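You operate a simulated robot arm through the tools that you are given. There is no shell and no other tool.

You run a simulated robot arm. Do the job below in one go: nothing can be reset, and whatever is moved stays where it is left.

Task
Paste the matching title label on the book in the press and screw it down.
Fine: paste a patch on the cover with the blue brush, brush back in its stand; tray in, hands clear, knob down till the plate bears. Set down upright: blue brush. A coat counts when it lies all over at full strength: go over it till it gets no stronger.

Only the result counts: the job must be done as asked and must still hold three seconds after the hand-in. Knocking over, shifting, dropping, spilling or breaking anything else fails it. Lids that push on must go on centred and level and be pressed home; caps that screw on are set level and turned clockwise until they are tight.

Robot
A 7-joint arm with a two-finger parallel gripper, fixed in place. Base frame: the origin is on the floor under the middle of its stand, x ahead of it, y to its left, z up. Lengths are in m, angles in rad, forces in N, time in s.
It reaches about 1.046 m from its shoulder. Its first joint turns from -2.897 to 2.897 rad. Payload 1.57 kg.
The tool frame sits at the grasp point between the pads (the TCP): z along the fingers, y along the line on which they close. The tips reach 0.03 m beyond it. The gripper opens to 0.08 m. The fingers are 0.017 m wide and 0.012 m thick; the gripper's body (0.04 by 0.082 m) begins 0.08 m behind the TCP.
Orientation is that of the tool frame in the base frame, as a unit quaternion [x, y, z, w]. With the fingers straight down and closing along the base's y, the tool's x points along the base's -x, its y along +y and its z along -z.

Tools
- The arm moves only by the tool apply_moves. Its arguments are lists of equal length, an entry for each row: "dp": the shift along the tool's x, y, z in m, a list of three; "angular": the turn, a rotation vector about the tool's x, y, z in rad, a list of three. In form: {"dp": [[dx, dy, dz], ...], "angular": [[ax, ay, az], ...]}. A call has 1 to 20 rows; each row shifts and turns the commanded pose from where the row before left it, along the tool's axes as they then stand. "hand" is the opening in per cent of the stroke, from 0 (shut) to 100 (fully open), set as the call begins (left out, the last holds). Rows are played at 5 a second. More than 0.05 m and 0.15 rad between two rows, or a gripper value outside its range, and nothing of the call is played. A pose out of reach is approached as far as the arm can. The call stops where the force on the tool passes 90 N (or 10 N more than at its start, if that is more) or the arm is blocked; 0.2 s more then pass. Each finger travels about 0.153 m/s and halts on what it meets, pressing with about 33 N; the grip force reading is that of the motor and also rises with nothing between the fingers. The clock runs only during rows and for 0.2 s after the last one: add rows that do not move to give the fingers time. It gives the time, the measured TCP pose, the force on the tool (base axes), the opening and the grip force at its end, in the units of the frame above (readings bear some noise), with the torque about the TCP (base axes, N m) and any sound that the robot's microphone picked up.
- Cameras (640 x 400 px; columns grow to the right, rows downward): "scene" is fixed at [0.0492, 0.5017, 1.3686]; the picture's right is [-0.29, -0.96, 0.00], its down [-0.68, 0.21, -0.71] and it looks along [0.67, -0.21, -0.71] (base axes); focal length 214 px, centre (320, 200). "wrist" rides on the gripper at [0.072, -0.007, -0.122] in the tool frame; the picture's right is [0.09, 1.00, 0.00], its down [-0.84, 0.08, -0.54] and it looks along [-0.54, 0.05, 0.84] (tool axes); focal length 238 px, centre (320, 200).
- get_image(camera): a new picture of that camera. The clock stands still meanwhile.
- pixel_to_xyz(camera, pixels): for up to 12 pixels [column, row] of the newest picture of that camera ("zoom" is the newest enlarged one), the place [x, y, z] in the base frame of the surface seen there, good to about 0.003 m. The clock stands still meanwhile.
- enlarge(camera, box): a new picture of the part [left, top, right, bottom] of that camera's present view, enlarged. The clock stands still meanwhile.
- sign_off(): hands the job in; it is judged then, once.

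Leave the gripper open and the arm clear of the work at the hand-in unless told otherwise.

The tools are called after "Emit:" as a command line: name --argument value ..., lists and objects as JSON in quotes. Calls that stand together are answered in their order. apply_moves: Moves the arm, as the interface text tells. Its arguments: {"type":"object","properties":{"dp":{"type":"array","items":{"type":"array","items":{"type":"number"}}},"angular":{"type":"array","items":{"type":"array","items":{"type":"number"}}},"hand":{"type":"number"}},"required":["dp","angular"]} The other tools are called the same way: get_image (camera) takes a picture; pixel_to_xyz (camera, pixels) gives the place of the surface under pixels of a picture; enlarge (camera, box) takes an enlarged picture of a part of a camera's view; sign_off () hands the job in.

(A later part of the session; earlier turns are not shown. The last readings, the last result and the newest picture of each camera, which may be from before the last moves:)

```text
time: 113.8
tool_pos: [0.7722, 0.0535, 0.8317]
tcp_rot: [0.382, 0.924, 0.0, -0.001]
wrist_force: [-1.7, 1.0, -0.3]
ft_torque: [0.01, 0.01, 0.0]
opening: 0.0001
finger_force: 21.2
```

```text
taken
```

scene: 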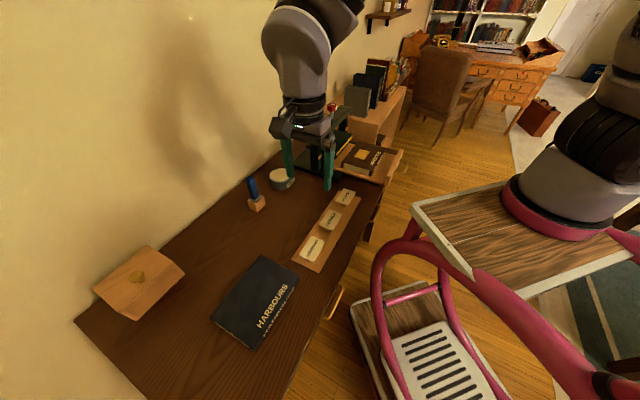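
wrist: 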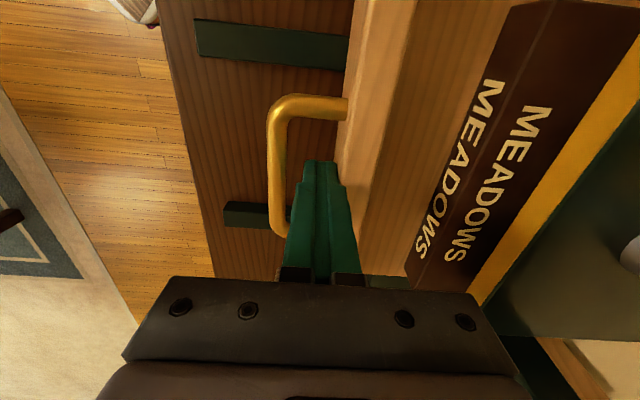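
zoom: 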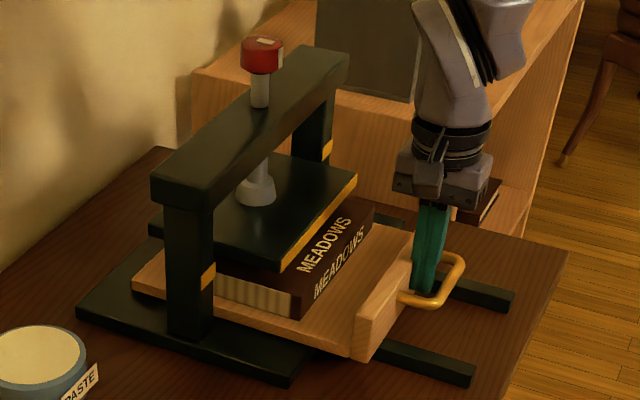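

Still free. I push on in smaller portions.

Emit:
apply_moves --dp '[[0, 0.008, 0], [0, 0.008, 0], [0, 0.006, 0], [0, 0.004, 0], [0, 0.004, 0], [0, 0, 0]]' --angular '[[0, 0, 0], [0, 0, 0], [0, 0, 0], [0, 0, 0], [0, 0, 0], [0, 0, 0]]'

Emit:
enlarge --camera "scene" --box '[290, 95, 400, 185]'

```text
time: 115.2
tool_pos: [0.7934, 0.0748, 0.8328]
tcp_rot: [0.382, 0.924, 0.001, 0.0]
wrist_force: [-1.1, -1.2, 1.1]
ft_torque: [0.02, 0.01, -0.03]
opening: 0.0
finger_force: 21.7
```

```text
4.44 times, centred on (345, 140) of scene
```

zoom: 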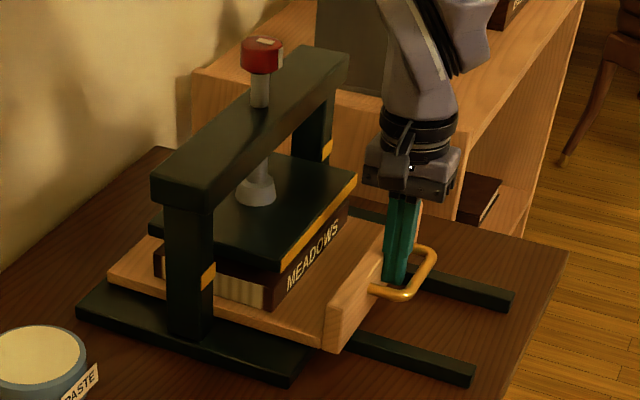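

The book is under the plate, still without a stop. I push on in 4 mm steps until force shows.

Emit:
apply_moves --dp '[[0, 0.004, 0], [0, 0.004, 0], [0, 0.003, 0], [0, 0, 0]]' --angular '[[0, 0, 0], [0, 0, 0], [0, 0, 0], [0, 0, 0]]'

Emit:
enlarge --camera "scene" --box '[290, 95, 400, 185]'

Emit:
get_image --camera "wrist"

```text
time: 116.2
tool_pos: [0.7951, 0.0761, 0.8319]
tcp_rot: [0.386, 0.922, -0.004, -0.004]
wrist_force: [-54.5, -57.1, 16.2]
ft_torque: [0.4, -0.19, 0.58]
opening: 0.0
finger_force: 21.4
```

```text
4.44 times, centred on (345, 140) of scene
```

zoom: 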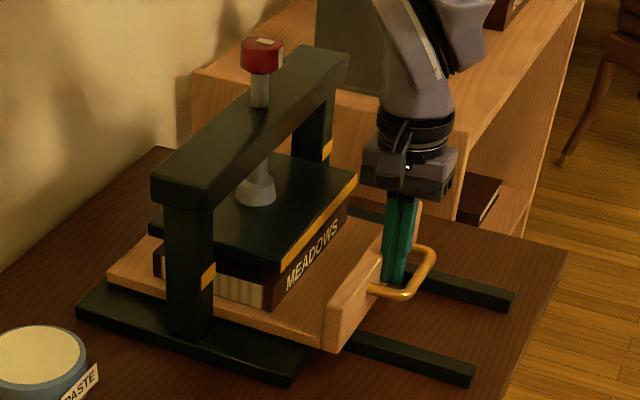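

```text
taken
```

wrist: 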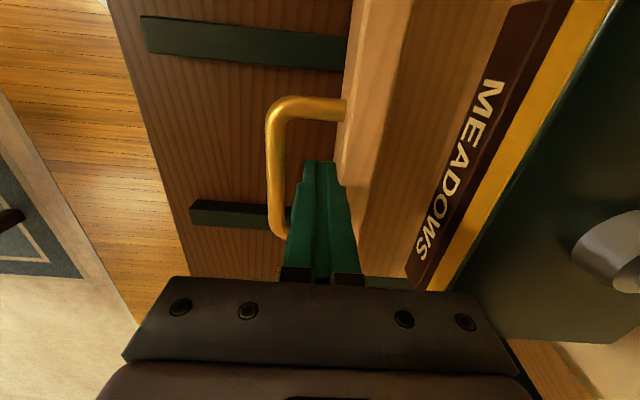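

The stop is reached (about 79 N). I back off 14 mm so that the fingers hang free in the loop, then lift out.

Emit:
apply_moves --dp '[[0, -0.005, 0], [0, -0.005, 0], [0, -0.004, 0], [0, 0, 0]]' --angular '[[0, 0, 0], [0, 0, 0], [0, 0, 0], [0, 0, 0]]'

Emit:
enlarge --camera "wrist" --box '[220, 60, 420, 220]'

```text
time: 117.2
tool_pos: [0.7928, 0.0765, 0.8338]
tcp_rot: [0.381, 0.925, 0.003, 0.002]
wrist_force: [-2.6, -8.9, -2.1]
ft_torque: [-0.26, 0.09, -0.06]
opening: 0.0
finger_force: 21.2
```

```text
2.50 times, centred on (320, 140) of wrist
```

zoom: 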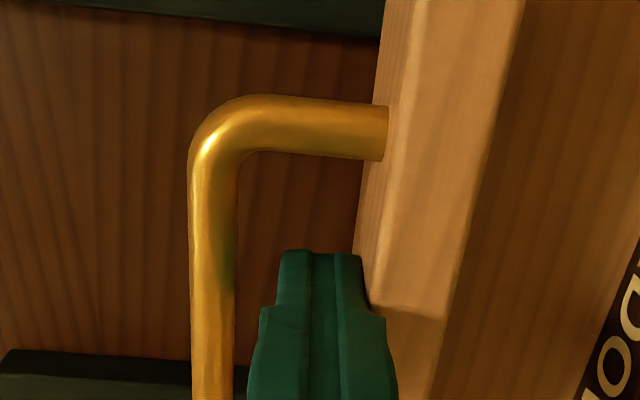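

Still slightly touching (9 N). Another 4 mm back.

Emit:
apply_moves --dp '[[0, -0.004, 0], [0, 0, 0], [0, 0, 0]]' --angular '[[0, 0, 0], [0, 0, 0], [0, 0, 0]]'

Emit:
enlarge --camera "wrist" --box '[220, 60, 420, 220]'

```text
time: 118.0
tool_pos: [0.79, 0.07, 0.8327]
tcp_rot: [0.381, 0.924, 0.0, 0.0]
wrist_force: [-0.4, -0.6, -0.9]
ft_torque: [0.01, -0.01, 0.01]
opening: 0.0
finger_force: 20.7
```

```text
2.50 times, centred on (320, 140) of wrist
```

zoom: 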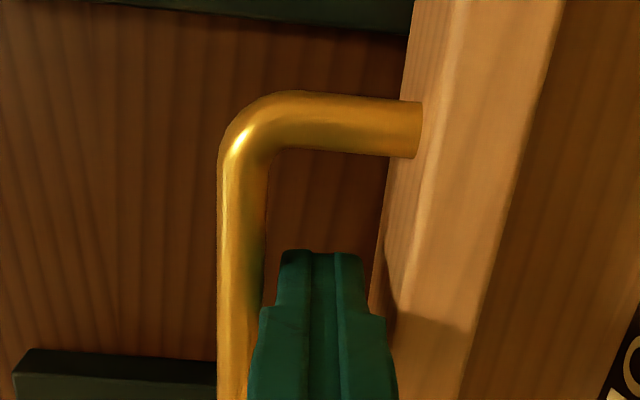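

Free now. I lift straight out of the loop.

Emit:
apply_moves --dp '[[0, 0.001, -0.01], [0, 0, -0.03], [0, 0, -0.04], [0, 0, -0.045], [0, 0, -0.045], [0, 0, -0.045], [0, 0, -0.045], [0, 0, 0]]' --angular '[[0, 0, 0], [0, 0, 0], [0, 0, 0], [0, 0, 0], [0, 0, 0], [0, 0, 0], [0, 0, 0], [0, 0, 0]]'

Emit:
enlarge --camera "scene" --box '[290, 90, 400, 185]'

Emit:
get_image --camera "wrist"

```text
time: 119.8
tool_pos: [0.7883, 0.0713, 1.0946]
tcp_rot: [0.382, 0.924, 0.0, 0.0]
wrist_force: [1.2, 0.5, 0.3]
ft_torque: [0.0, 0.02, 0.01]
opening: 0.0
finger_force: 21.1
```

```text
4.21 times, centred on (345, 138) of scene
```

zoom: 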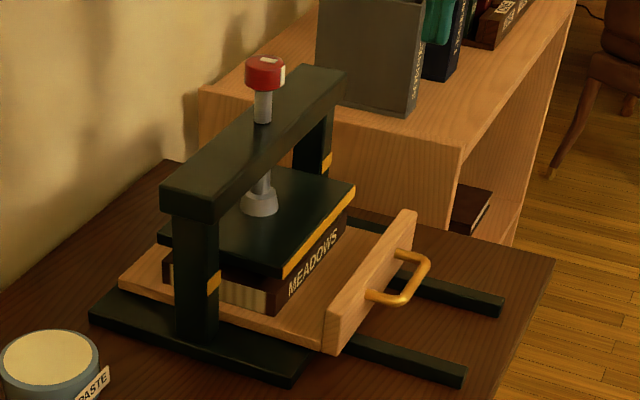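

```text
taken
```

wrist: 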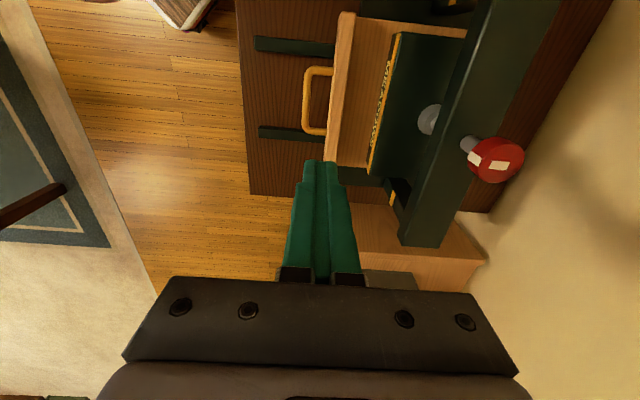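

Tray is fully in. Now the knob: red, at wrist (497,158). I enlarge and measure it.

Emit:
enlarge --camera "wrist" --box '[440, 110, 540, 200]'

Emit:
pixel_to_xyz --camera "zoom" --pixels '[[400, 195], [520, 230], [420, 310], [370, 280], [480, 180], [330, 200], [310, 250], [280, 200], [200, 160], [350, 180], [450, 250], [250, 220]]'

Emit:
enlarge --camera "scene" --box '[315, 90, 350, 145]'

```text
4.44 times, centred on (490, 155) of wrist
```

zoom: 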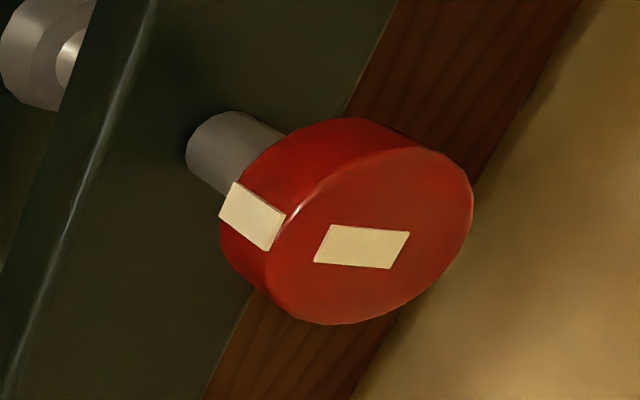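

```text
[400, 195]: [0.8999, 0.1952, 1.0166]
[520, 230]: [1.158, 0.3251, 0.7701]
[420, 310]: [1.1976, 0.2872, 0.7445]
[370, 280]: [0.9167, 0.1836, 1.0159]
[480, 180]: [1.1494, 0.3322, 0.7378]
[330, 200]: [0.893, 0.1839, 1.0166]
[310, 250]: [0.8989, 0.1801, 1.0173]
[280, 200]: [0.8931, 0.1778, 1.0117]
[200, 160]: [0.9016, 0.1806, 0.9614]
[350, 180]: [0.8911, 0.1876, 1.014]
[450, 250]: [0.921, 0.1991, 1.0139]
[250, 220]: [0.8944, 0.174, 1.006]
```

```text
7.27 times, centred on (332, 118) of scene
```

zoom: 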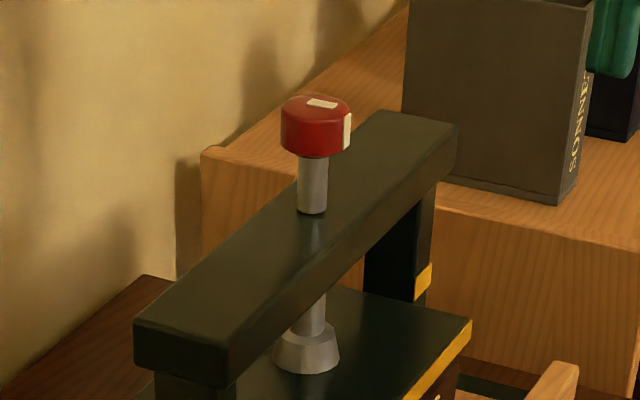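

I get the knob's top face edges for its centre and size.

Emit:
enlarge --camera "wrist" --box '[460, 125, 530, 190]'

Emit:
pixel_to_xyz --camera "zoom" --pixels '[[340, 230], [230, 290], [490, 200], [430, 110], [270, 360], [380, 345], [300, 170], [440, 270], [360, 130], [230, 250], [475, 160], [330, 365]]'

```text
6.15 times, centred on (495, 158) of wrist
```

zoom: 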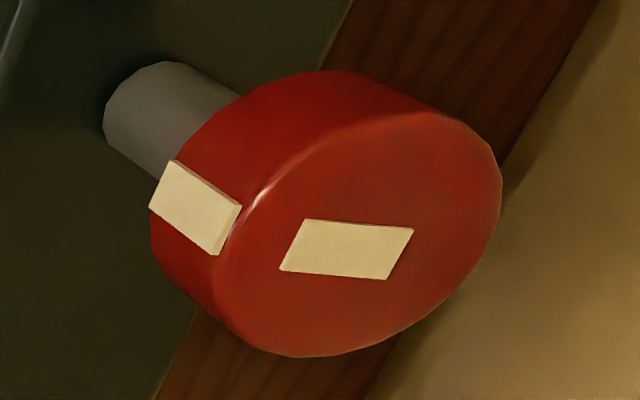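

```text
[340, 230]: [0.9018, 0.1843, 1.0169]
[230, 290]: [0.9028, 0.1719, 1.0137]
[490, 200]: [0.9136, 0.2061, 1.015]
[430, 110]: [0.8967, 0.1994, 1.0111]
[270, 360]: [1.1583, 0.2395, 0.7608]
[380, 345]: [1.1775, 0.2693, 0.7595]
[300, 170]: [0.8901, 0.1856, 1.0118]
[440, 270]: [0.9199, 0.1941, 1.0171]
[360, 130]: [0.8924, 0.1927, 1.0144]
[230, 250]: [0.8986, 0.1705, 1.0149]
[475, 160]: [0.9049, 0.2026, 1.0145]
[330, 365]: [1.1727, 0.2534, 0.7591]
```

The knob's centre is near (0.903, 0.188), about 0.036 m across, top at 1.0165. I check the gray box behind it for clearance when the hand turns.

Emit:
get_image --camera "scene"

Emit:
pixel_to_xyz --camera "scene" --pixels '[[346, 88], [368, 92], [350, 110], [357, 78], [372, 70], [368, 100], [345, 95], [332, 104], [331, 108], [330, 128], [333, 137], [380, 62]]'

```text
taken
```

scene: 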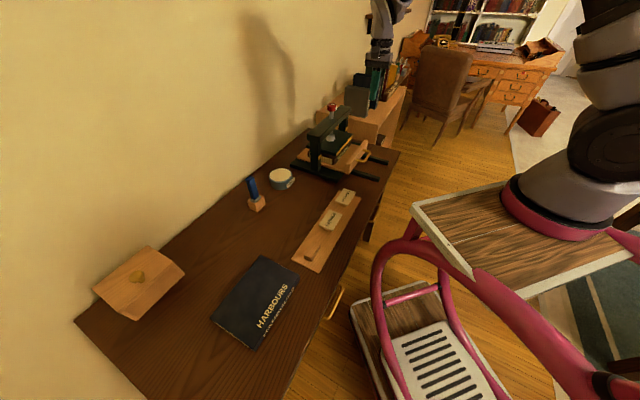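

```text
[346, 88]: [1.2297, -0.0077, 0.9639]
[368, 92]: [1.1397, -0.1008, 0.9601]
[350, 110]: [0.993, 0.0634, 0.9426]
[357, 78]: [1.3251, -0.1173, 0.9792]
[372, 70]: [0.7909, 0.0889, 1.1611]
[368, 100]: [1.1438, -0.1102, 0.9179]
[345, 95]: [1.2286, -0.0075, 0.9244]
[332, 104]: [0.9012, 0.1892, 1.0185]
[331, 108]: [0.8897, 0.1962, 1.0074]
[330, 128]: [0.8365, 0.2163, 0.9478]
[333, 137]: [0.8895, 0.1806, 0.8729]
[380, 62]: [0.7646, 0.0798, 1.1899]
```

The gray box is 0.3 m away, fine. I move high above the knob, opening the hand.

Emit:
apply_moves --dp '[[0.001, 0.041, 0], [0.001, 0.041, 0], [0.001, 0.041, 0], [0.0011, 0.0408, 0], [0, 0, 0]]' --angular '[[0, 0, 0], [0, 0, 0], [0, 0, 0], [0, 0, 0], [0, 0, 0]]' --hand 100

Emit:
get_image --camera "wrist"

Emit:
enlarge --camera "scene" --box '[290, 70, 380, 150]'

```text
time: 121.0
tool_pos: [0.9015, 0.1905, 1.0922]
tcp_rot: [0.382, 0.924, 0.0, 0.0]
wrist_force: [-0.5, 0.5, 0.6]
ft_torque: [0.01, -0.03, 0.0]
opening: 0.0798
finger_force: 0.0
```

```text
taken
```

wrist: 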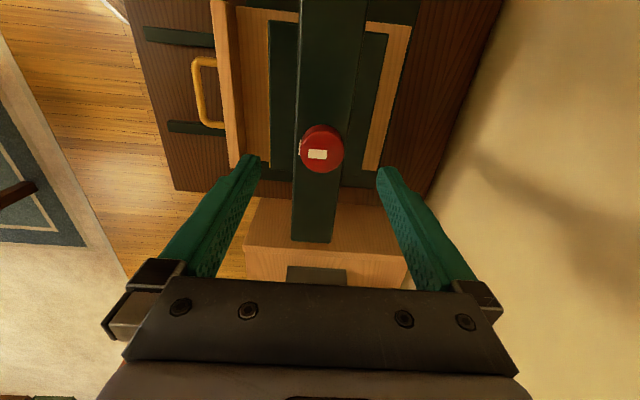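

```text
5.00 times, centred on (335, 110) of scene
```

zoom: 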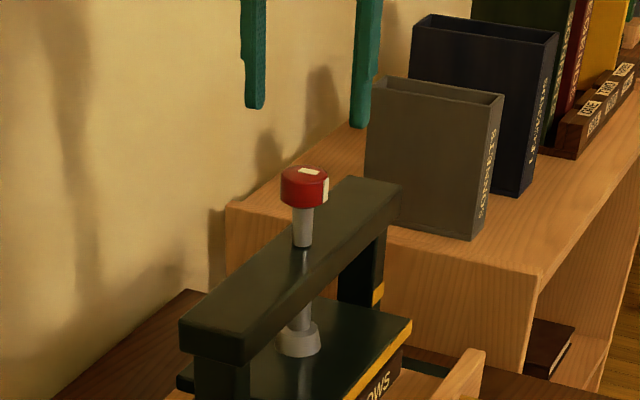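

The pose is reachable. I measure the knob from directly above.

Emit:
enlarge --camera "wrist" --box '[286, 115, 356, 180]'

Emit:
pixel_to_xyz --camera "zoom" --pixels '[[325, 215], [180, 215], [320, 110], [470, 215], [320, 340], [200, 290], [440, 290], [210, 140], [430, 140], [300, 225], [150, 205], [320, 95]]'

```text
6.15 times, centred on (321, 148) of wrist
```

zoom: 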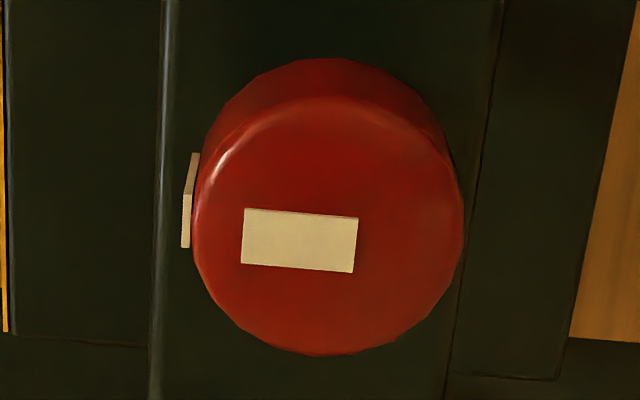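

```text
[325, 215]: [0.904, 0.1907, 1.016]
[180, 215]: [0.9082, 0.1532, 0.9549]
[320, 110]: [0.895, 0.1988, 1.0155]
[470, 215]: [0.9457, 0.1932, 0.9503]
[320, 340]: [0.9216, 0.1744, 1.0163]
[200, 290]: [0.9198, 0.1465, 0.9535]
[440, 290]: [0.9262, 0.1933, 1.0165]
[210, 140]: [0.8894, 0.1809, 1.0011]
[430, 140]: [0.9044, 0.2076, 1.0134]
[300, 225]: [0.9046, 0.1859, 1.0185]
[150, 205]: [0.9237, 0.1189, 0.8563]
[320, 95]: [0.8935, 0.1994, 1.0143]
```

The knob centre lies about 3–4 mm further along (tool −x) and 1 mm toward the wall from my TCP. I correct this, then turn the open hand anticlockwise up here so that a long clockwise turn is available.

Emit:
apply_moves --dp '[[-0.0038, 0.0013, 0], [0, 0, 0], [0, 0, 0], [0, 0, 0], [0, 0, 0], [0, 0, 0], [0, 0, 0], [0, 0, 0], [0, 0, 0], [0, 0, 0], [0, 0, 0]]' --angular '[[0, 0, 0], [0, 0, -0.14], [0, 0, -0.14], [0, 0, -0.14], [0, 0, -0.14], [0, 0, -0.14], [0, 0, -0.14], [0, 0, -0.14], [0, 0, -0.14], [0, 0, -0.14], [0, 0, 0]]'

Emit:
get_image --camera "wrist"

Emit:
get_image --camera "scene"

```text
time: 123.4
tool_pos: [0.9061, 0.1869, 1.0923]
tcp_rot: [-0.235, 0.972, 0.0, 0.001]
wrist_force: [-0.2, 0.5, -0.1]
ft_torque: [0.0, 0.01, 0.0]
opening: 0.0799
finger_force: 0.0
```

```text
taken
```

wrist: 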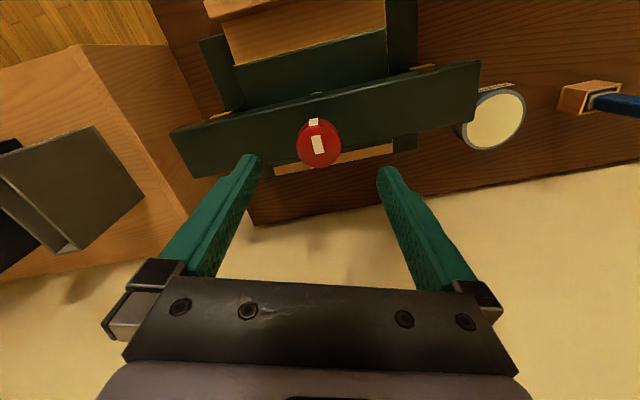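

```text
taken
```

scene: 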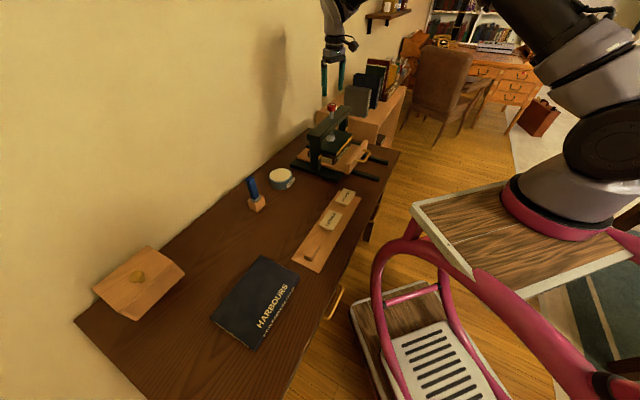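

From this new angle I check the knob centring again.

Emit:
enlarge --camera "wrist" --box '[285, 110, 355, 175]'

```text
6.15 times, centred on (320, 142) of wrist
```

zoom: 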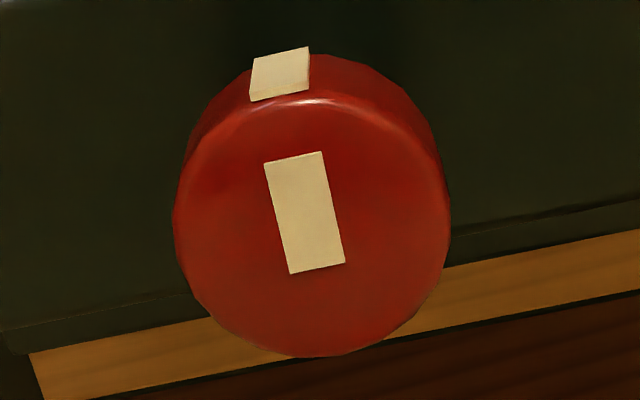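

Centred within 1–2 mm. The little white tab on the knob's side is away from the finger sides in this orientation, so I grip here: lower to TCP z≈1.004 and close.

Emit:
apply_moves --dp '[[0.0004, -0.0012, 0.03], [0, 0, 0.03], [0, 0, 0.02], [0, 0, 0.008], [0, 0, 0]]' --angular '[[0, 0, 0], [0, 0, 0], [0, 0, 0], [0, 0, 0], [0, 0, 0]]'

Emit:
enlarge --camera "scene" --box '[300, 80, 370, 150]'

Emit:
enlarge --camera "wrist" --box '[220, 100, 420, 260]'

```text
time: 124.6
tool_pos: [0.9059, 0.1874, 1.0041]
tcp_rot: [-0.236, 0.972, 0.0, 0.001]
wrist_force: [0.1, -0.2, 0.6]
ft_torque: [-0.03, 0.01, -0.03]
opening: 0.0802
finger_force: 0.0
```

```text
5.71 times, centred on (335, 115) of scene
```

zoom: 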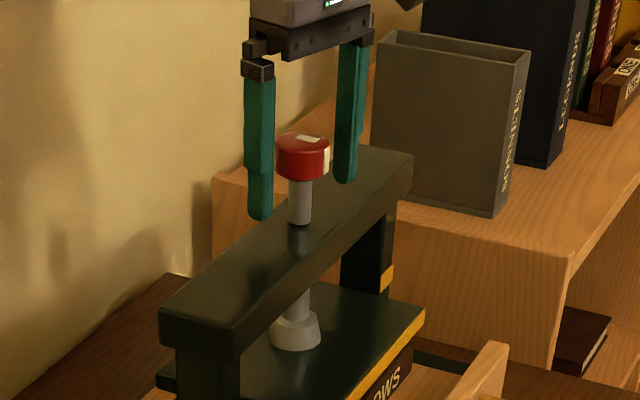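

```text
2.50 times, centred on (320, 180) of wrist
```

zoom: 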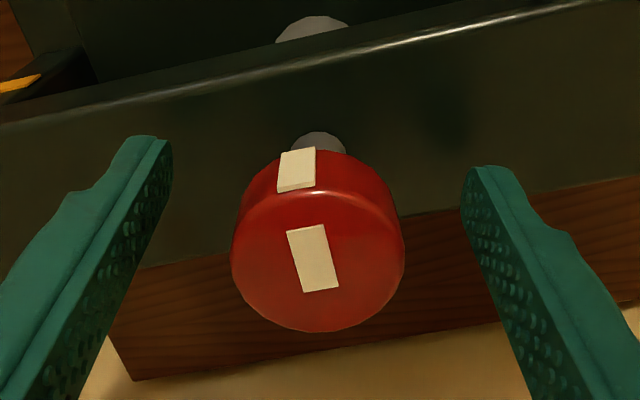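

The knob is well between the fingers. I close on it.

Emit:
apply_moves --dp '[[0, 0, 0], [0, 0, 0], [0, 0, 0], [0, 0, 0]]' --angular '[[0, 0, 0], [0, 0, 0], [0, 0, 0], [0, 0, 0]]' --hand 0

Emit:
enlarge --camera "wrist" --box '[220, 100, 420, 260]'

```text
time: 125.6
tool_pos: [0.9058, 0.1861, 1.0047]
tcp_rot: [-0.235, 0.972, 0.0, 0.0]
wrist_force: [0.3, -2.7, -1.1]
ft_torque: [-0.07, -0.11, -0.02]
opening: 0.0394
finger_force: 45.1
```

```text
2.50 times, centred on (320, 180) of wrist
```

zoom: 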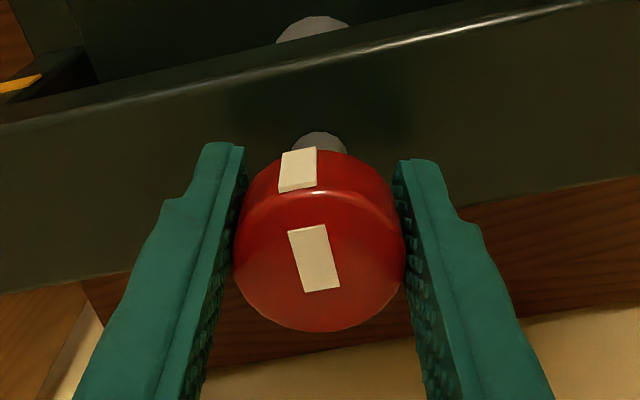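

Gripped at 0.0394 m. I turn clockwise (seen from above: +z of the tool) by 0.6 rad and read force and torque.

Emit:
apply_moves --dp '[[0, 0, 0], [0, 0, 0], [0, 0, 0], [0, 0, 0], [0, 0, 0], [0, 0, 0]]' --angular '[[0, 0, 0.12], [0, 0, 0.12], [0, 0, 0.12], [0, 0, 0.12], [0, 0, 0.12], [0, 0, 0]]'

Emit:
enlarge --camera "scene" --box '[300, 80, 370, 150]'

Emit:
enlarge --camera "wrist" --box '[220, 100, 420, 260]'

```text
time: 127.0
tool_pos: [0.9059, 0.1885, 1.0034]
tcp_rot: [0.063, 0.998, 0.0, -0.001]
wrist_force: [-12.4, 5.2, -0.8]
ft_torque: [0.2, 0.5, 0.02]
opening: 0.0396
finger_force: 44.3
```

```text
5.71 times, centred on (335, 115) of scene
```

zoom: 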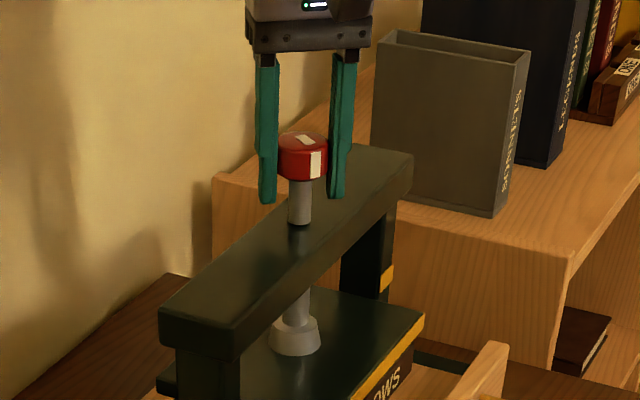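

```text
2.50 times, centred on (320, 180) of wrist
```

zoom: 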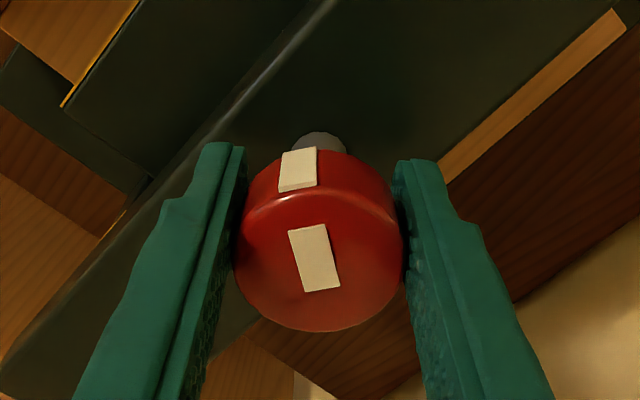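

The knob turns with the hand; a 13 N side load says my turning axis is about 2 mm off. I correct for that and go on turning clockwise by 1.5 rad.

Emit:
apply_moves --dp '[[0.0013, 0.0004, 0], [0.00027, 0.00018, 0], [0.00027, 0.00018, 0], [0.00027, 0.00018, 0], [0.00027, 0.00018, 0], [0.00027, 0.00018, 0], [0, 0, 0]]' --angular '[[0, 0, 0], [0, 0, 0.14], [0, 0, 0.14], [0, 0, 0.14], [0, 0, 0.14], [0, 0, 0.14], [0, 0, 0]]'

Emit:
enlarge --camera "scene" --box '[300, 80, 370, 150]'

```text
time: 128.6
tool_pos: [0.907, 0.1894, 1.0045]
tcp_rot: [0.402, 0.916, 0.001, 0.001]
wrist_force: [23.0, 20.0, -9.0]
ft_torque: [0.09, -0.4, 0.1]
opening: 0.0395
finger_force: 44.4
```

```text
5.71 times, centred on (335, 115) of scene
```

zoom: 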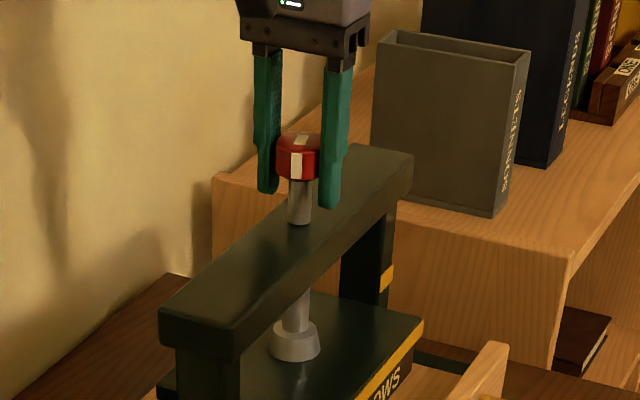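

Side load is now (23, 20) N, i.e. along the finger-closing axis, and the knob pulls down slightly (it descends). I shift 1.5 mm along +y of the tool and 0.7 mm down to relax it and read again.

Emit:
apply_moves --dp '[[0, 0.001, 0.0004], [0, 0.0005, 0.0003], [0, 0, 0]]' --angular '[[0, 0, 0], [0, 0, 0], [0, 0, 0]]'

Emit:
enlarge --camera "wrist" --box '[220, 100, 420, 260]'

```text
time: 129.4
tool_pos: [0.9063, 0.1903, 1.0046]
tcp_rot: [0.4, 0.917, 0.0, 0.0]
wrist_force: [18.2, 17.1, 1.2]
ft_torque: [-0.33, -0.31, 0.1]
opening: 0.0396
finger_force: 44.7
```

```text
2.50 times, centred on (320, 180) of wrist
```

zoom: 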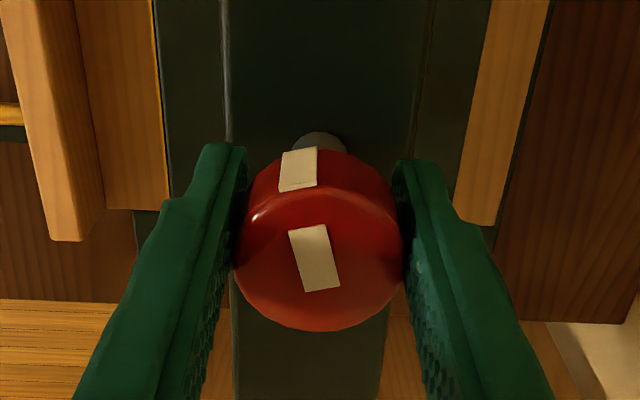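

The side load fell only a little (25 N). I shift another 2 mm the same way.

Emit:
apply_moves --dp '[[0, 0.001, 0], [0, 0.001, 0], [0, 0, 0]]' --angular '[[0, 0, 0], [0, 0, 0], [0, 0, 0]]'

```text
time: 130.2
tool_pos: [0.907, 0.1903, 1.0036]
tcp_rot: [0.402, 0.916, -0.001, -0.001]
wrist_force: [2.9, 4.8, 6.1]
ft_torque: [-0.12, 0.2, 0.02]
opening: 0.0395
finger_force: 44.3
```

Now nearly no side load. From the shifts I work out that the knob axis is 4 mm further in tool −x than my TCP. I open, shift onto the axis and grip again so that turning is pure.

Emit:
apply_moves --dp '[[0, 0, 0], [0, 0, 0], [-0.0042, 0.0003, 0], [0, 0, 0]]' --angular '[[0, 0, 0], [0, 0, 0], [0, 0, 0], [0, 0, 0]]' --hand 75

Emit:
apply_moves --dp '[[0, 0, 0], [0, 0, 0], [0, 0, 0]]' --angular '[[0, 0, 0], [0, 0, 0], [0, 0, 0]]' --hand 0

Emit:
apply_moves --dp '[[0, 0, 0.0001], [0, 0, 0.0001], [0, 0, 0.0001], [0, 0, 0.0001], [0, 0, 0.0001], [0, 0, 0.0001], [0, 0, 0]]' --angular '[[0, 0, 0.14], [0, 0, 0.14], [0, 0, 0.14], [0, 0, 0.14], [0, 0, 0.14], [0, 0, 0.14], [0, 0, 0]]'

Emit:
enlarge --camera "scene" --box '[300, 80, 370, 150]'

```text
time: 131.2
tool_pos: [0.9103, 0.1874, 1.0048]
tcp_rot: [0.4, 0.916, 0.0, 0.0]
wrist_force: [-0.2, -0.8, 0.4]
ft_torque: [0.02, -0.01, 0.02]
opening: 0.0599
finger_force: 0.0
```

```text
time: 132.0
tool_pos: [0.9074, 0.1877, 1.0034]
tcp_rot: [0.401, 0.916, -0.001, 0.0]
wrist_force: [-10.8, -8.6, 0.8]
ft_torque: [-0.11, 0.24, 0.01]
opening: 0.0394
finger_force: 45.2
```

```text
time: 133.6
tool_pos: [0.9085, 0.189, 1.0045]
tcp_rot: [0.74, 0.673, 0.0, -0.001]
wrist_force: [-21.4, -4.5, 5.0]
ft_torque: [-0.3, 0.24, 0.82]
opening: 0.0391
finger_force: 45.0
```

```text
5.71 times, centred on (335, 115) of scene
```

zoom: 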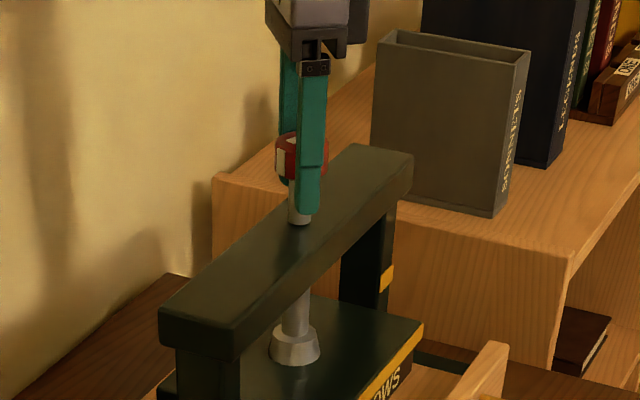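

The torque has risen to 0.82 N·m against the turn and the plate has come down. I look closely at the plate, book and knob.

Emit:
enlarge --camera "scene" --box '[305, 125, 385, 185]'

Emit:
enlarge --camera "wrist" --box '[220, 60, 420, 260]'

```text
6.67 times, centred on (345, 155) of scene
```

zoom: 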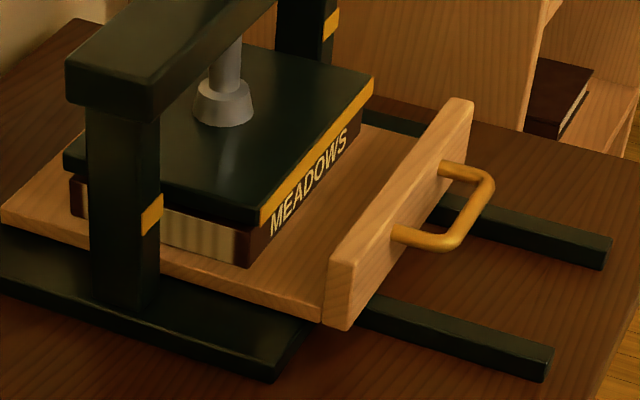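

```text
2.00 times, centred on (320, 160) of wrist
```

zoom: 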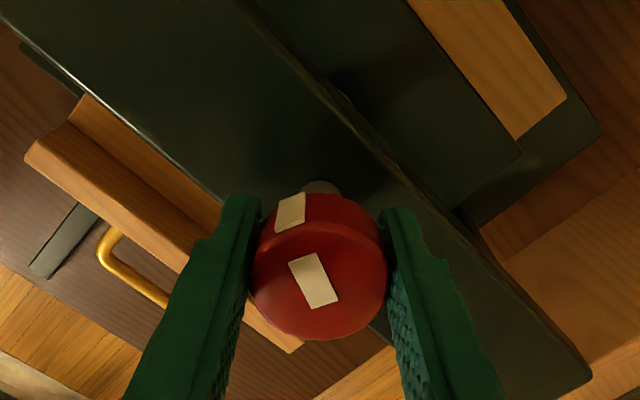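

The plate now seems right on the label. I measure heights at the plate's front edge and the book.

Emit:
enlarge --camera "scene" --box '[320, 130, 365, 170]'

Emit:
pixel_to_xyz --camera "zoom" --pixels '[[255, 290], [300, 265], [400, 190], [265, 345], [170, 260], [200, 305], [120, 260], [230, 345], [450, 140], [330, 250], [300, 230], [140, 170]]'

```text
10.00 times, centred on (342, 150) of scene
```

zoom: 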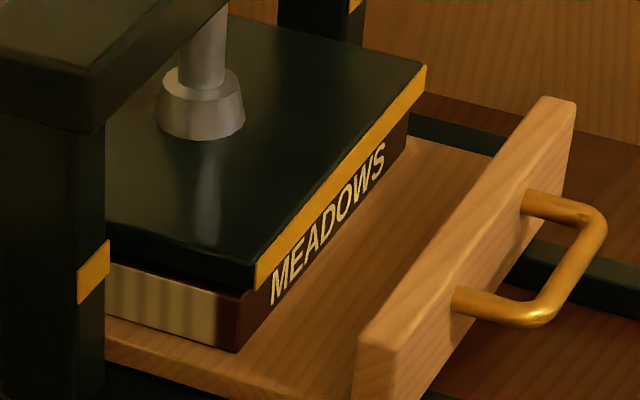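

```text
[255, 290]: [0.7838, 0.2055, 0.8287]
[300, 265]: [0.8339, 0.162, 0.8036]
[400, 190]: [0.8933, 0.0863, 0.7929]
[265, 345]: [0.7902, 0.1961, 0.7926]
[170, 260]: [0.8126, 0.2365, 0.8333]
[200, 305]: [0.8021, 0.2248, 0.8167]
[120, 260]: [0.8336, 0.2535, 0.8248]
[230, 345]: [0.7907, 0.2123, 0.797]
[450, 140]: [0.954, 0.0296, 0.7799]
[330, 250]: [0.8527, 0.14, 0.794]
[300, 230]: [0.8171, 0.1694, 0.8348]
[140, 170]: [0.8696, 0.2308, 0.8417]
```

The plate's underside is at about 0.829 – right on the label (book 0.823 plus label 5 mm). I turn a little more to confirm that it bears tight.

Emit:
apply_moves --dp '[[0, 0, 0], [0, 0, 0], [0, 0, 0]]' --angular '[[0, 0, 0.07], [0, 0, 0.07], [0, 0, 0]]'

Emit:
enlarge --camera "scene" --box '[320, 130, 365, 170]'

Emit:
enlarge --camera "wrist" --box '[220, 60, 420, 260]'

```text
time: 134.4
tool_pos: [0.9095, 0.1882, 1.0029]
tcp_rot: [0.785, 0.619, -0.001, 0.0]
wrist_force: [-19.2, -3.6, 2.9]
ft_torque: [0.01, 0.21, 0.66]
opening: 0.0396
finger_force: 44.8
```

```text
10.00 times, centred on (342, 150) of scene
```

zoom: 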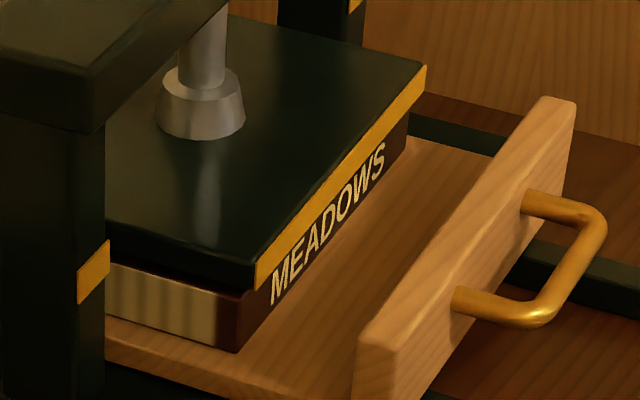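

```text
2.00 times, centred on (320, 160) of wrist
```

zoom: 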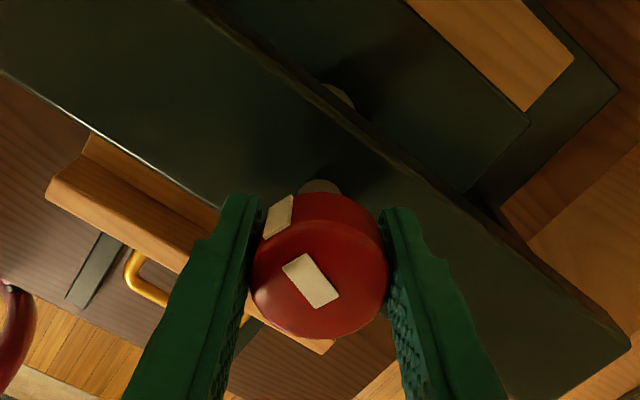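

The knob no longer follows (the tab has moved relative to the fingers) and the plate stays put: it bears. I release and check that the plate holds.

Emit:
apply_moves --dp '[[0, 0, 0], [0, 0, 0], [0, 0, 0], [0, 0, 0]]' --angular '[[0, 0, 0], [0, 0, 0], [0, 0, 0], [0, 0, 0]]' --hand 100

Emit:
enlarge --camera "scene" --box '[320, 130, 365, 170]'

Emit:
enlarge --camera "wrist" --box '[220, 60, 420, 260]'

```text
time: 135.4
tool_pos: [0.9094, 0.1879, 1.0036]
tcp_rot: [0.785, 0.62, 0.001, 0.001]
wrist_force: [0.3, -0.2, -0.3]
ft_torque: [0.01, -0.02, -0.01]
opening: 0.0798
finger_force: 0.0
```

```text
10.00 times, centred on (342, 150) of scene
```

zoom: 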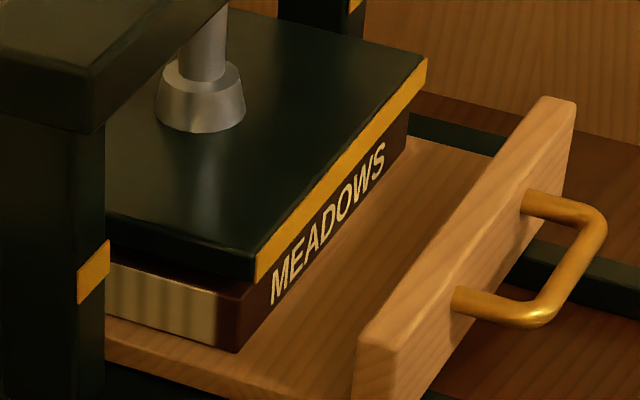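

```text
2.00 times, centred on (320, 160) of wrist
```

zoom: 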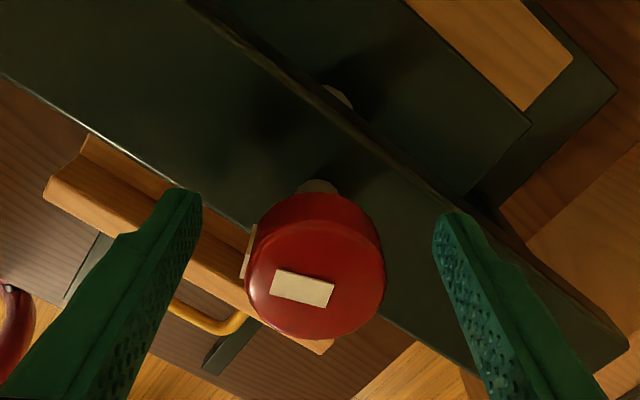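

On release the knob turned back a little and the plate rose slightly. I measure the plate height now.

Emit:
enlarge --camera "scene" --box '[320, 130, 365, 170]'

Emit:
pixel_to_xyz --camera "zoom" --pixels '[[255, 278], [255, 283], [256, 288], [270, 268], [320, 222], [400, 120], [170, 250], [140, 165], [120, 230], [240, 278], [300, 150], [200, 240]]'

Emit:
enlarge --camera "scene" --box '[334, 145, 354, 165]'

```text
10.00 times, centred on (342, 150) of scene
```

zoom: 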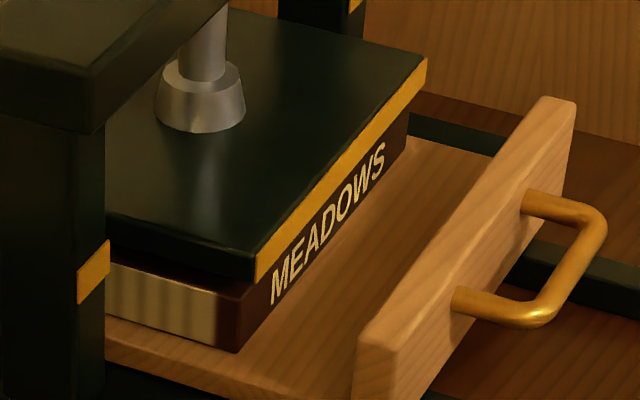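

```text
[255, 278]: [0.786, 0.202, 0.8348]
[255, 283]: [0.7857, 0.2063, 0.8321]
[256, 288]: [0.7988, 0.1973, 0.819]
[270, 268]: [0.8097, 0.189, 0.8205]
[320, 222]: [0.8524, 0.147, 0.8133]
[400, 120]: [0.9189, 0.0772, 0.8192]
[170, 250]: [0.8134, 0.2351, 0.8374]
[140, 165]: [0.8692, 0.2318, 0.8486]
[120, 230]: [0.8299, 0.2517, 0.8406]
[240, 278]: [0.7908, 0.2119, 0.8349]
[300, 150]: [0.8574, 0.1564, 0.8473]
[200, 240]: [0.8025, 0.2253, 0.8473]
```

```text
16.00 times, centred on (344, 155) of scene
```

zoom: 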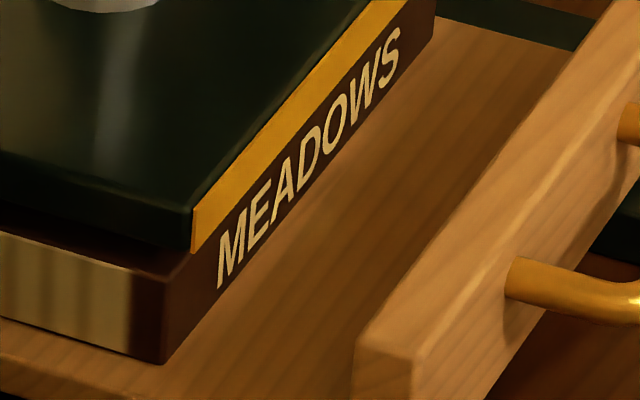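

The plate rose by about 4 mm. I wait a second with the hand open to see whether it keeps moving.

Emit:
apply_moves --dp '[[0, 0, 0], [0, 0, 0], [0, 0, 0], [0, 0, 0], [0, 0, 0], [0, 0, 0]]' --angular '[[0, 0, 0], [0, 0, 0], [0, 0, 0], [0, 0, 0], [0, 0, 0], [0, 0, 0]]'

Emit:
enlarge --camera "scene" --box '[320, 130, 365, 170]'

Emit:
enlarge --camera "wrist" --box '[220, 60, 420, 260]'

```text
time: 136.8
tool_pos: [0.9106, 0.1879, 1.0039]
tcp_rot: [0.785, 0.619, 0.0, 0.0]
wrist_force: [0.3, -0.2, -0.2]
ft_torque: [0.01, -0.04, -0.01]
opening: 0.0799
finger_force: 0.1
```

```text
10.00 times, centred on (342, 150) of scene
```

zoom: 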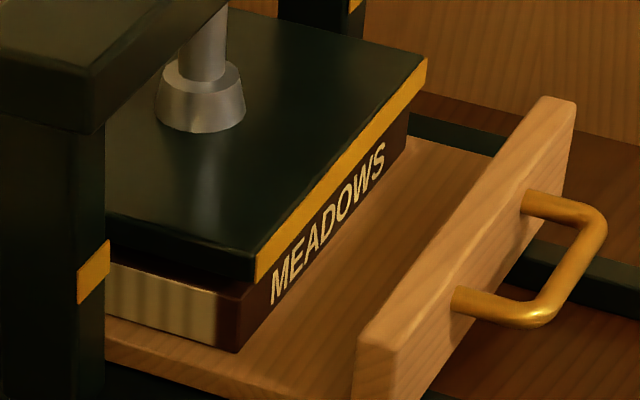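

```text
2.00 times, centred on (320, 160) of wrist
```

zoom: 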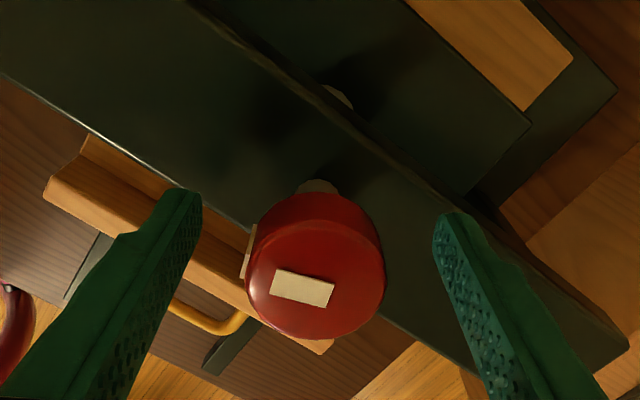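

It rests there, held by friction, but not bearing: the stored press force kicked it back when I let go. I will tighten again and then ease the torque off before releasing. First I turn the open hand back 1.35 rad so that the fingers avoid the side tab, and lower 6 mm.

Emit:
apply_moves --dp '[[0, 0, 0], [0, 0, 0], [0, 0, 0], [0, 0, 0], [0, 0, 0], [0, 0, 0], [0, 0, 0], [0, 0, 0], [0, 0, 0], [0, 0, 0.006], [0, 0, 0]]' --angular '[[0, 0, -0.15], [0, 0, -0.15], [0, 0, -0.15], [0, 0, -0.15], [0, 0, -0.15], [0, 0, -0.15], [0, 0, -0.15], [0, 0, -0.15], [0, 0, -0.15], [0, 0, 0], [0, 0, 0]]'

Emit:
enlarge --camera "wrist" --box '[220, 60, 420, 260]'

Emit:
enlarge --camera "scene" --box '[300, 80, 370, 150]'

```text
time: 139.2
tool_pos: [0.9094, 0.1886, 0.9959]
tcp_rot: [0.225, 0.974, -0.001, 0.0]
wrist_force: [-0.2, 0.5, -0.5]
ft_torque: [0.0, 0.03, -0.02]
opening: 0.08
finger_force: 0.1
```

```text
2.00 times, centred on (320, 160) of wrist
```

zoom: 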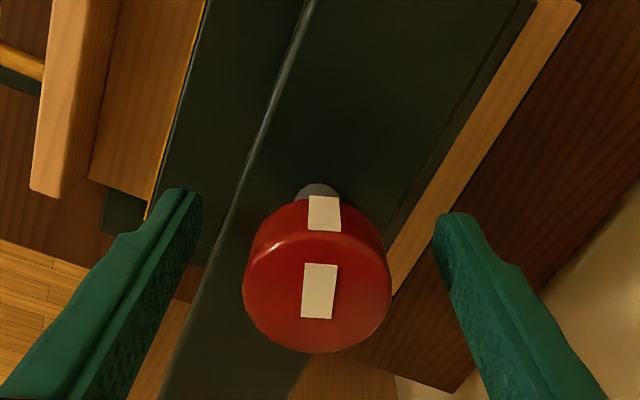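

```text
5.71 times, centred on (335, 115) of scene
```

zoom: 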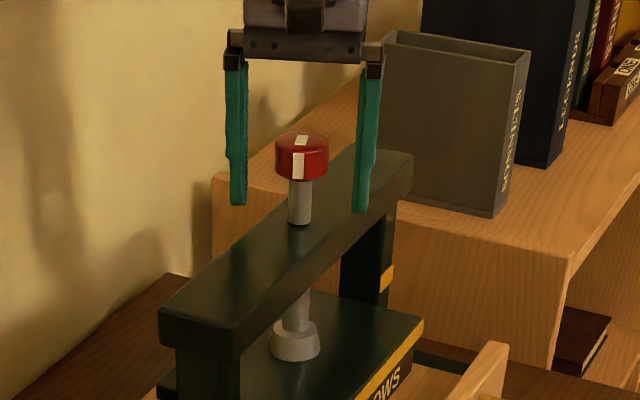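

The tab is now away from the finger sides. I grip again and turn in small portions, reading the torque.

Emit:
apply_moves --dp '[[0, 0, 0], [0, 0, 0], [0, 0, 0], [0, 0, 0]]' --angular '[[0, 0, 0], [0, 0, 0], [0, 0, 0], [0, 0, 0]]' --hand 0

Emit:
apply_moves --dp '[[0, 0, 0], [0, 0, 0], [0, 0, 0], [0, 0, 0]]' --angular '[[0, 0, 0.1], [0, 0, 0.1], [0, 0, 0.1], [0, 0, 0]]'

Emit:
enlarge --camera "scene" --box '[320, 130, 365, 170]'

```text
time: 140.2
tool_pos: [0.9086, 0.1869, 0.9958]
tcp_rot: [0.225, 0.974, 0.0, 0.0]
wrist_force: [-4.8, -6.2, -0.4]
ft_torque: [-0.12, 0.1, -0.03]
opening: 0.0397
finger_force: 44.5
```

```text
time: 141.2
tool_pos: [0.9093, 0.1885, 0.9957]
tcp_rot: [0.37, 0.929, 0.0, -0.001]
wrist_force: [-12.0, -10.7, -5.4]
ft_torque: [-0.28, -0.19, 0.02]
opening: 0.0399
finger_force: 45.5
```

```text
10.00 times, centred on (342, 150) of scene
```

zoom: 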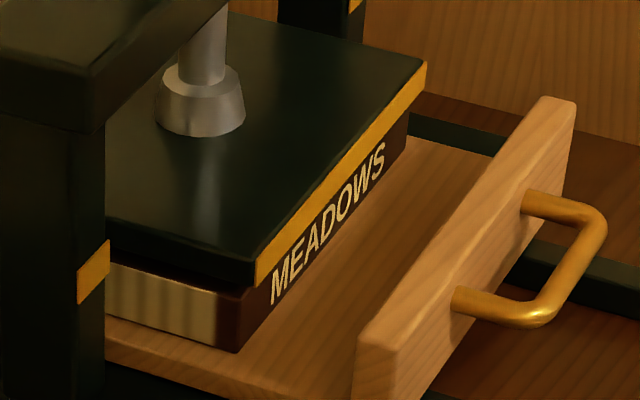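

Still free turning (0.02 N·m), the plate comes down. I go on in 0.1 rad portions.

Emit:
apply_moves --dp '[[0, 0, 0], [0, 0, 0], [0, 0, 0]]' --angular '[[0, 0, 0.08], [0, 0, 0.08], [0, 0, 0]]'

Emit:
apply_moves --dp '[[0, 0, 0], [0, 0, 0], [0, 0, 0]]' --angular '[[0, 0, 0.04], [0, 0, 0.04], [0, 0, 0]]'

Emit:
enlarge --camera "scene" --box '[320, 130, 365, 170]'

```text
time: 142.0
tool_pos: [0.9088, 0.1873, 0.996]
tcp_rot: [0.442, 0.897, -0.001, 0.0]
wrist_force: [-11.4, -12.2, -11.7]
ft_torque: [0.45, 0.05, 0.09]
opening: 0.0396
finger_force: 45.0
```

```text
time: 142.8
tool_pos: [0.9087, 0.1879, 0.9957]
tcp_rot: [0.478, 0.878, -0.001, 0.0]
wrist_force: [-21.7, -16.9, -17.2]
ft_torque: [-0.18, -0.3, 0.25]
opening: 0.0394
finger_force: 44.7
```

```text
10.00 times, centred on (342, 150) of scene
```

zoom: 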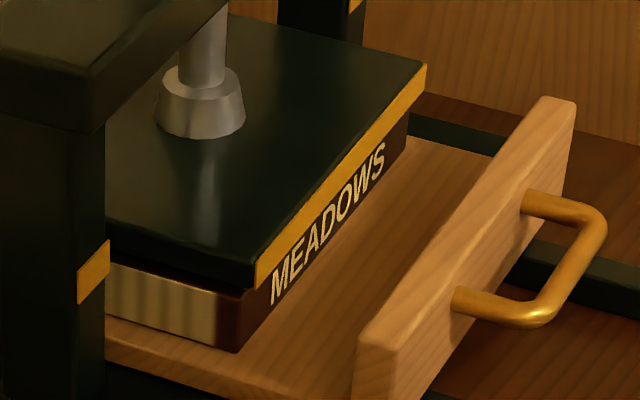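

Torque rises to 0.25 N·m and the plate is at the bearing height again. I relieve the downward pull by 1 mm and read again.

Emit:
apply_moves --dp '[[0, 0, 0.0006], [0, 0, 0.0006], [0, 0, 0]]' --angular '[[0, 0, 0], [0, 0, 0], [0, 0, 0]]'

```text
time: 143.6
tool_pos: [0.909, 0.1872, 0.9958]
tcp_rot: [0.477, 0.879, 0.0, -0.001]
wrist_force: [-25.9, -17.5, -8.5]
ft_torque: [-0.07, 0.03, 0.27]
opening: 0.0397
finger_force: 45.0
```

The side load is purely along −y of the tool (31 N). I shift −3.5 mm along y to relax that, keeping the turn.

Emit:
apply_moves --dp '[[0, -0.001, 0.0003], [0, -0.001, 0.0002], [0, -0.001, 0], [0, 0, 0]]' --angular '[[0, 0, 0], [0, 0, 0], [0, 0, 0], [0, 0, 0]]'

```text
time: 144.6
tool_pos: [0.9091, 0.1872, 0.9967]
tcp_rot: [0.476, 0.879, 0.002, 0.001]
wrist_force: [3.8, -1.2, 0.2]
ft_torque: [0.74, 0.0, 0.18]
opening: 0.0397
finger_force: 45.3
```

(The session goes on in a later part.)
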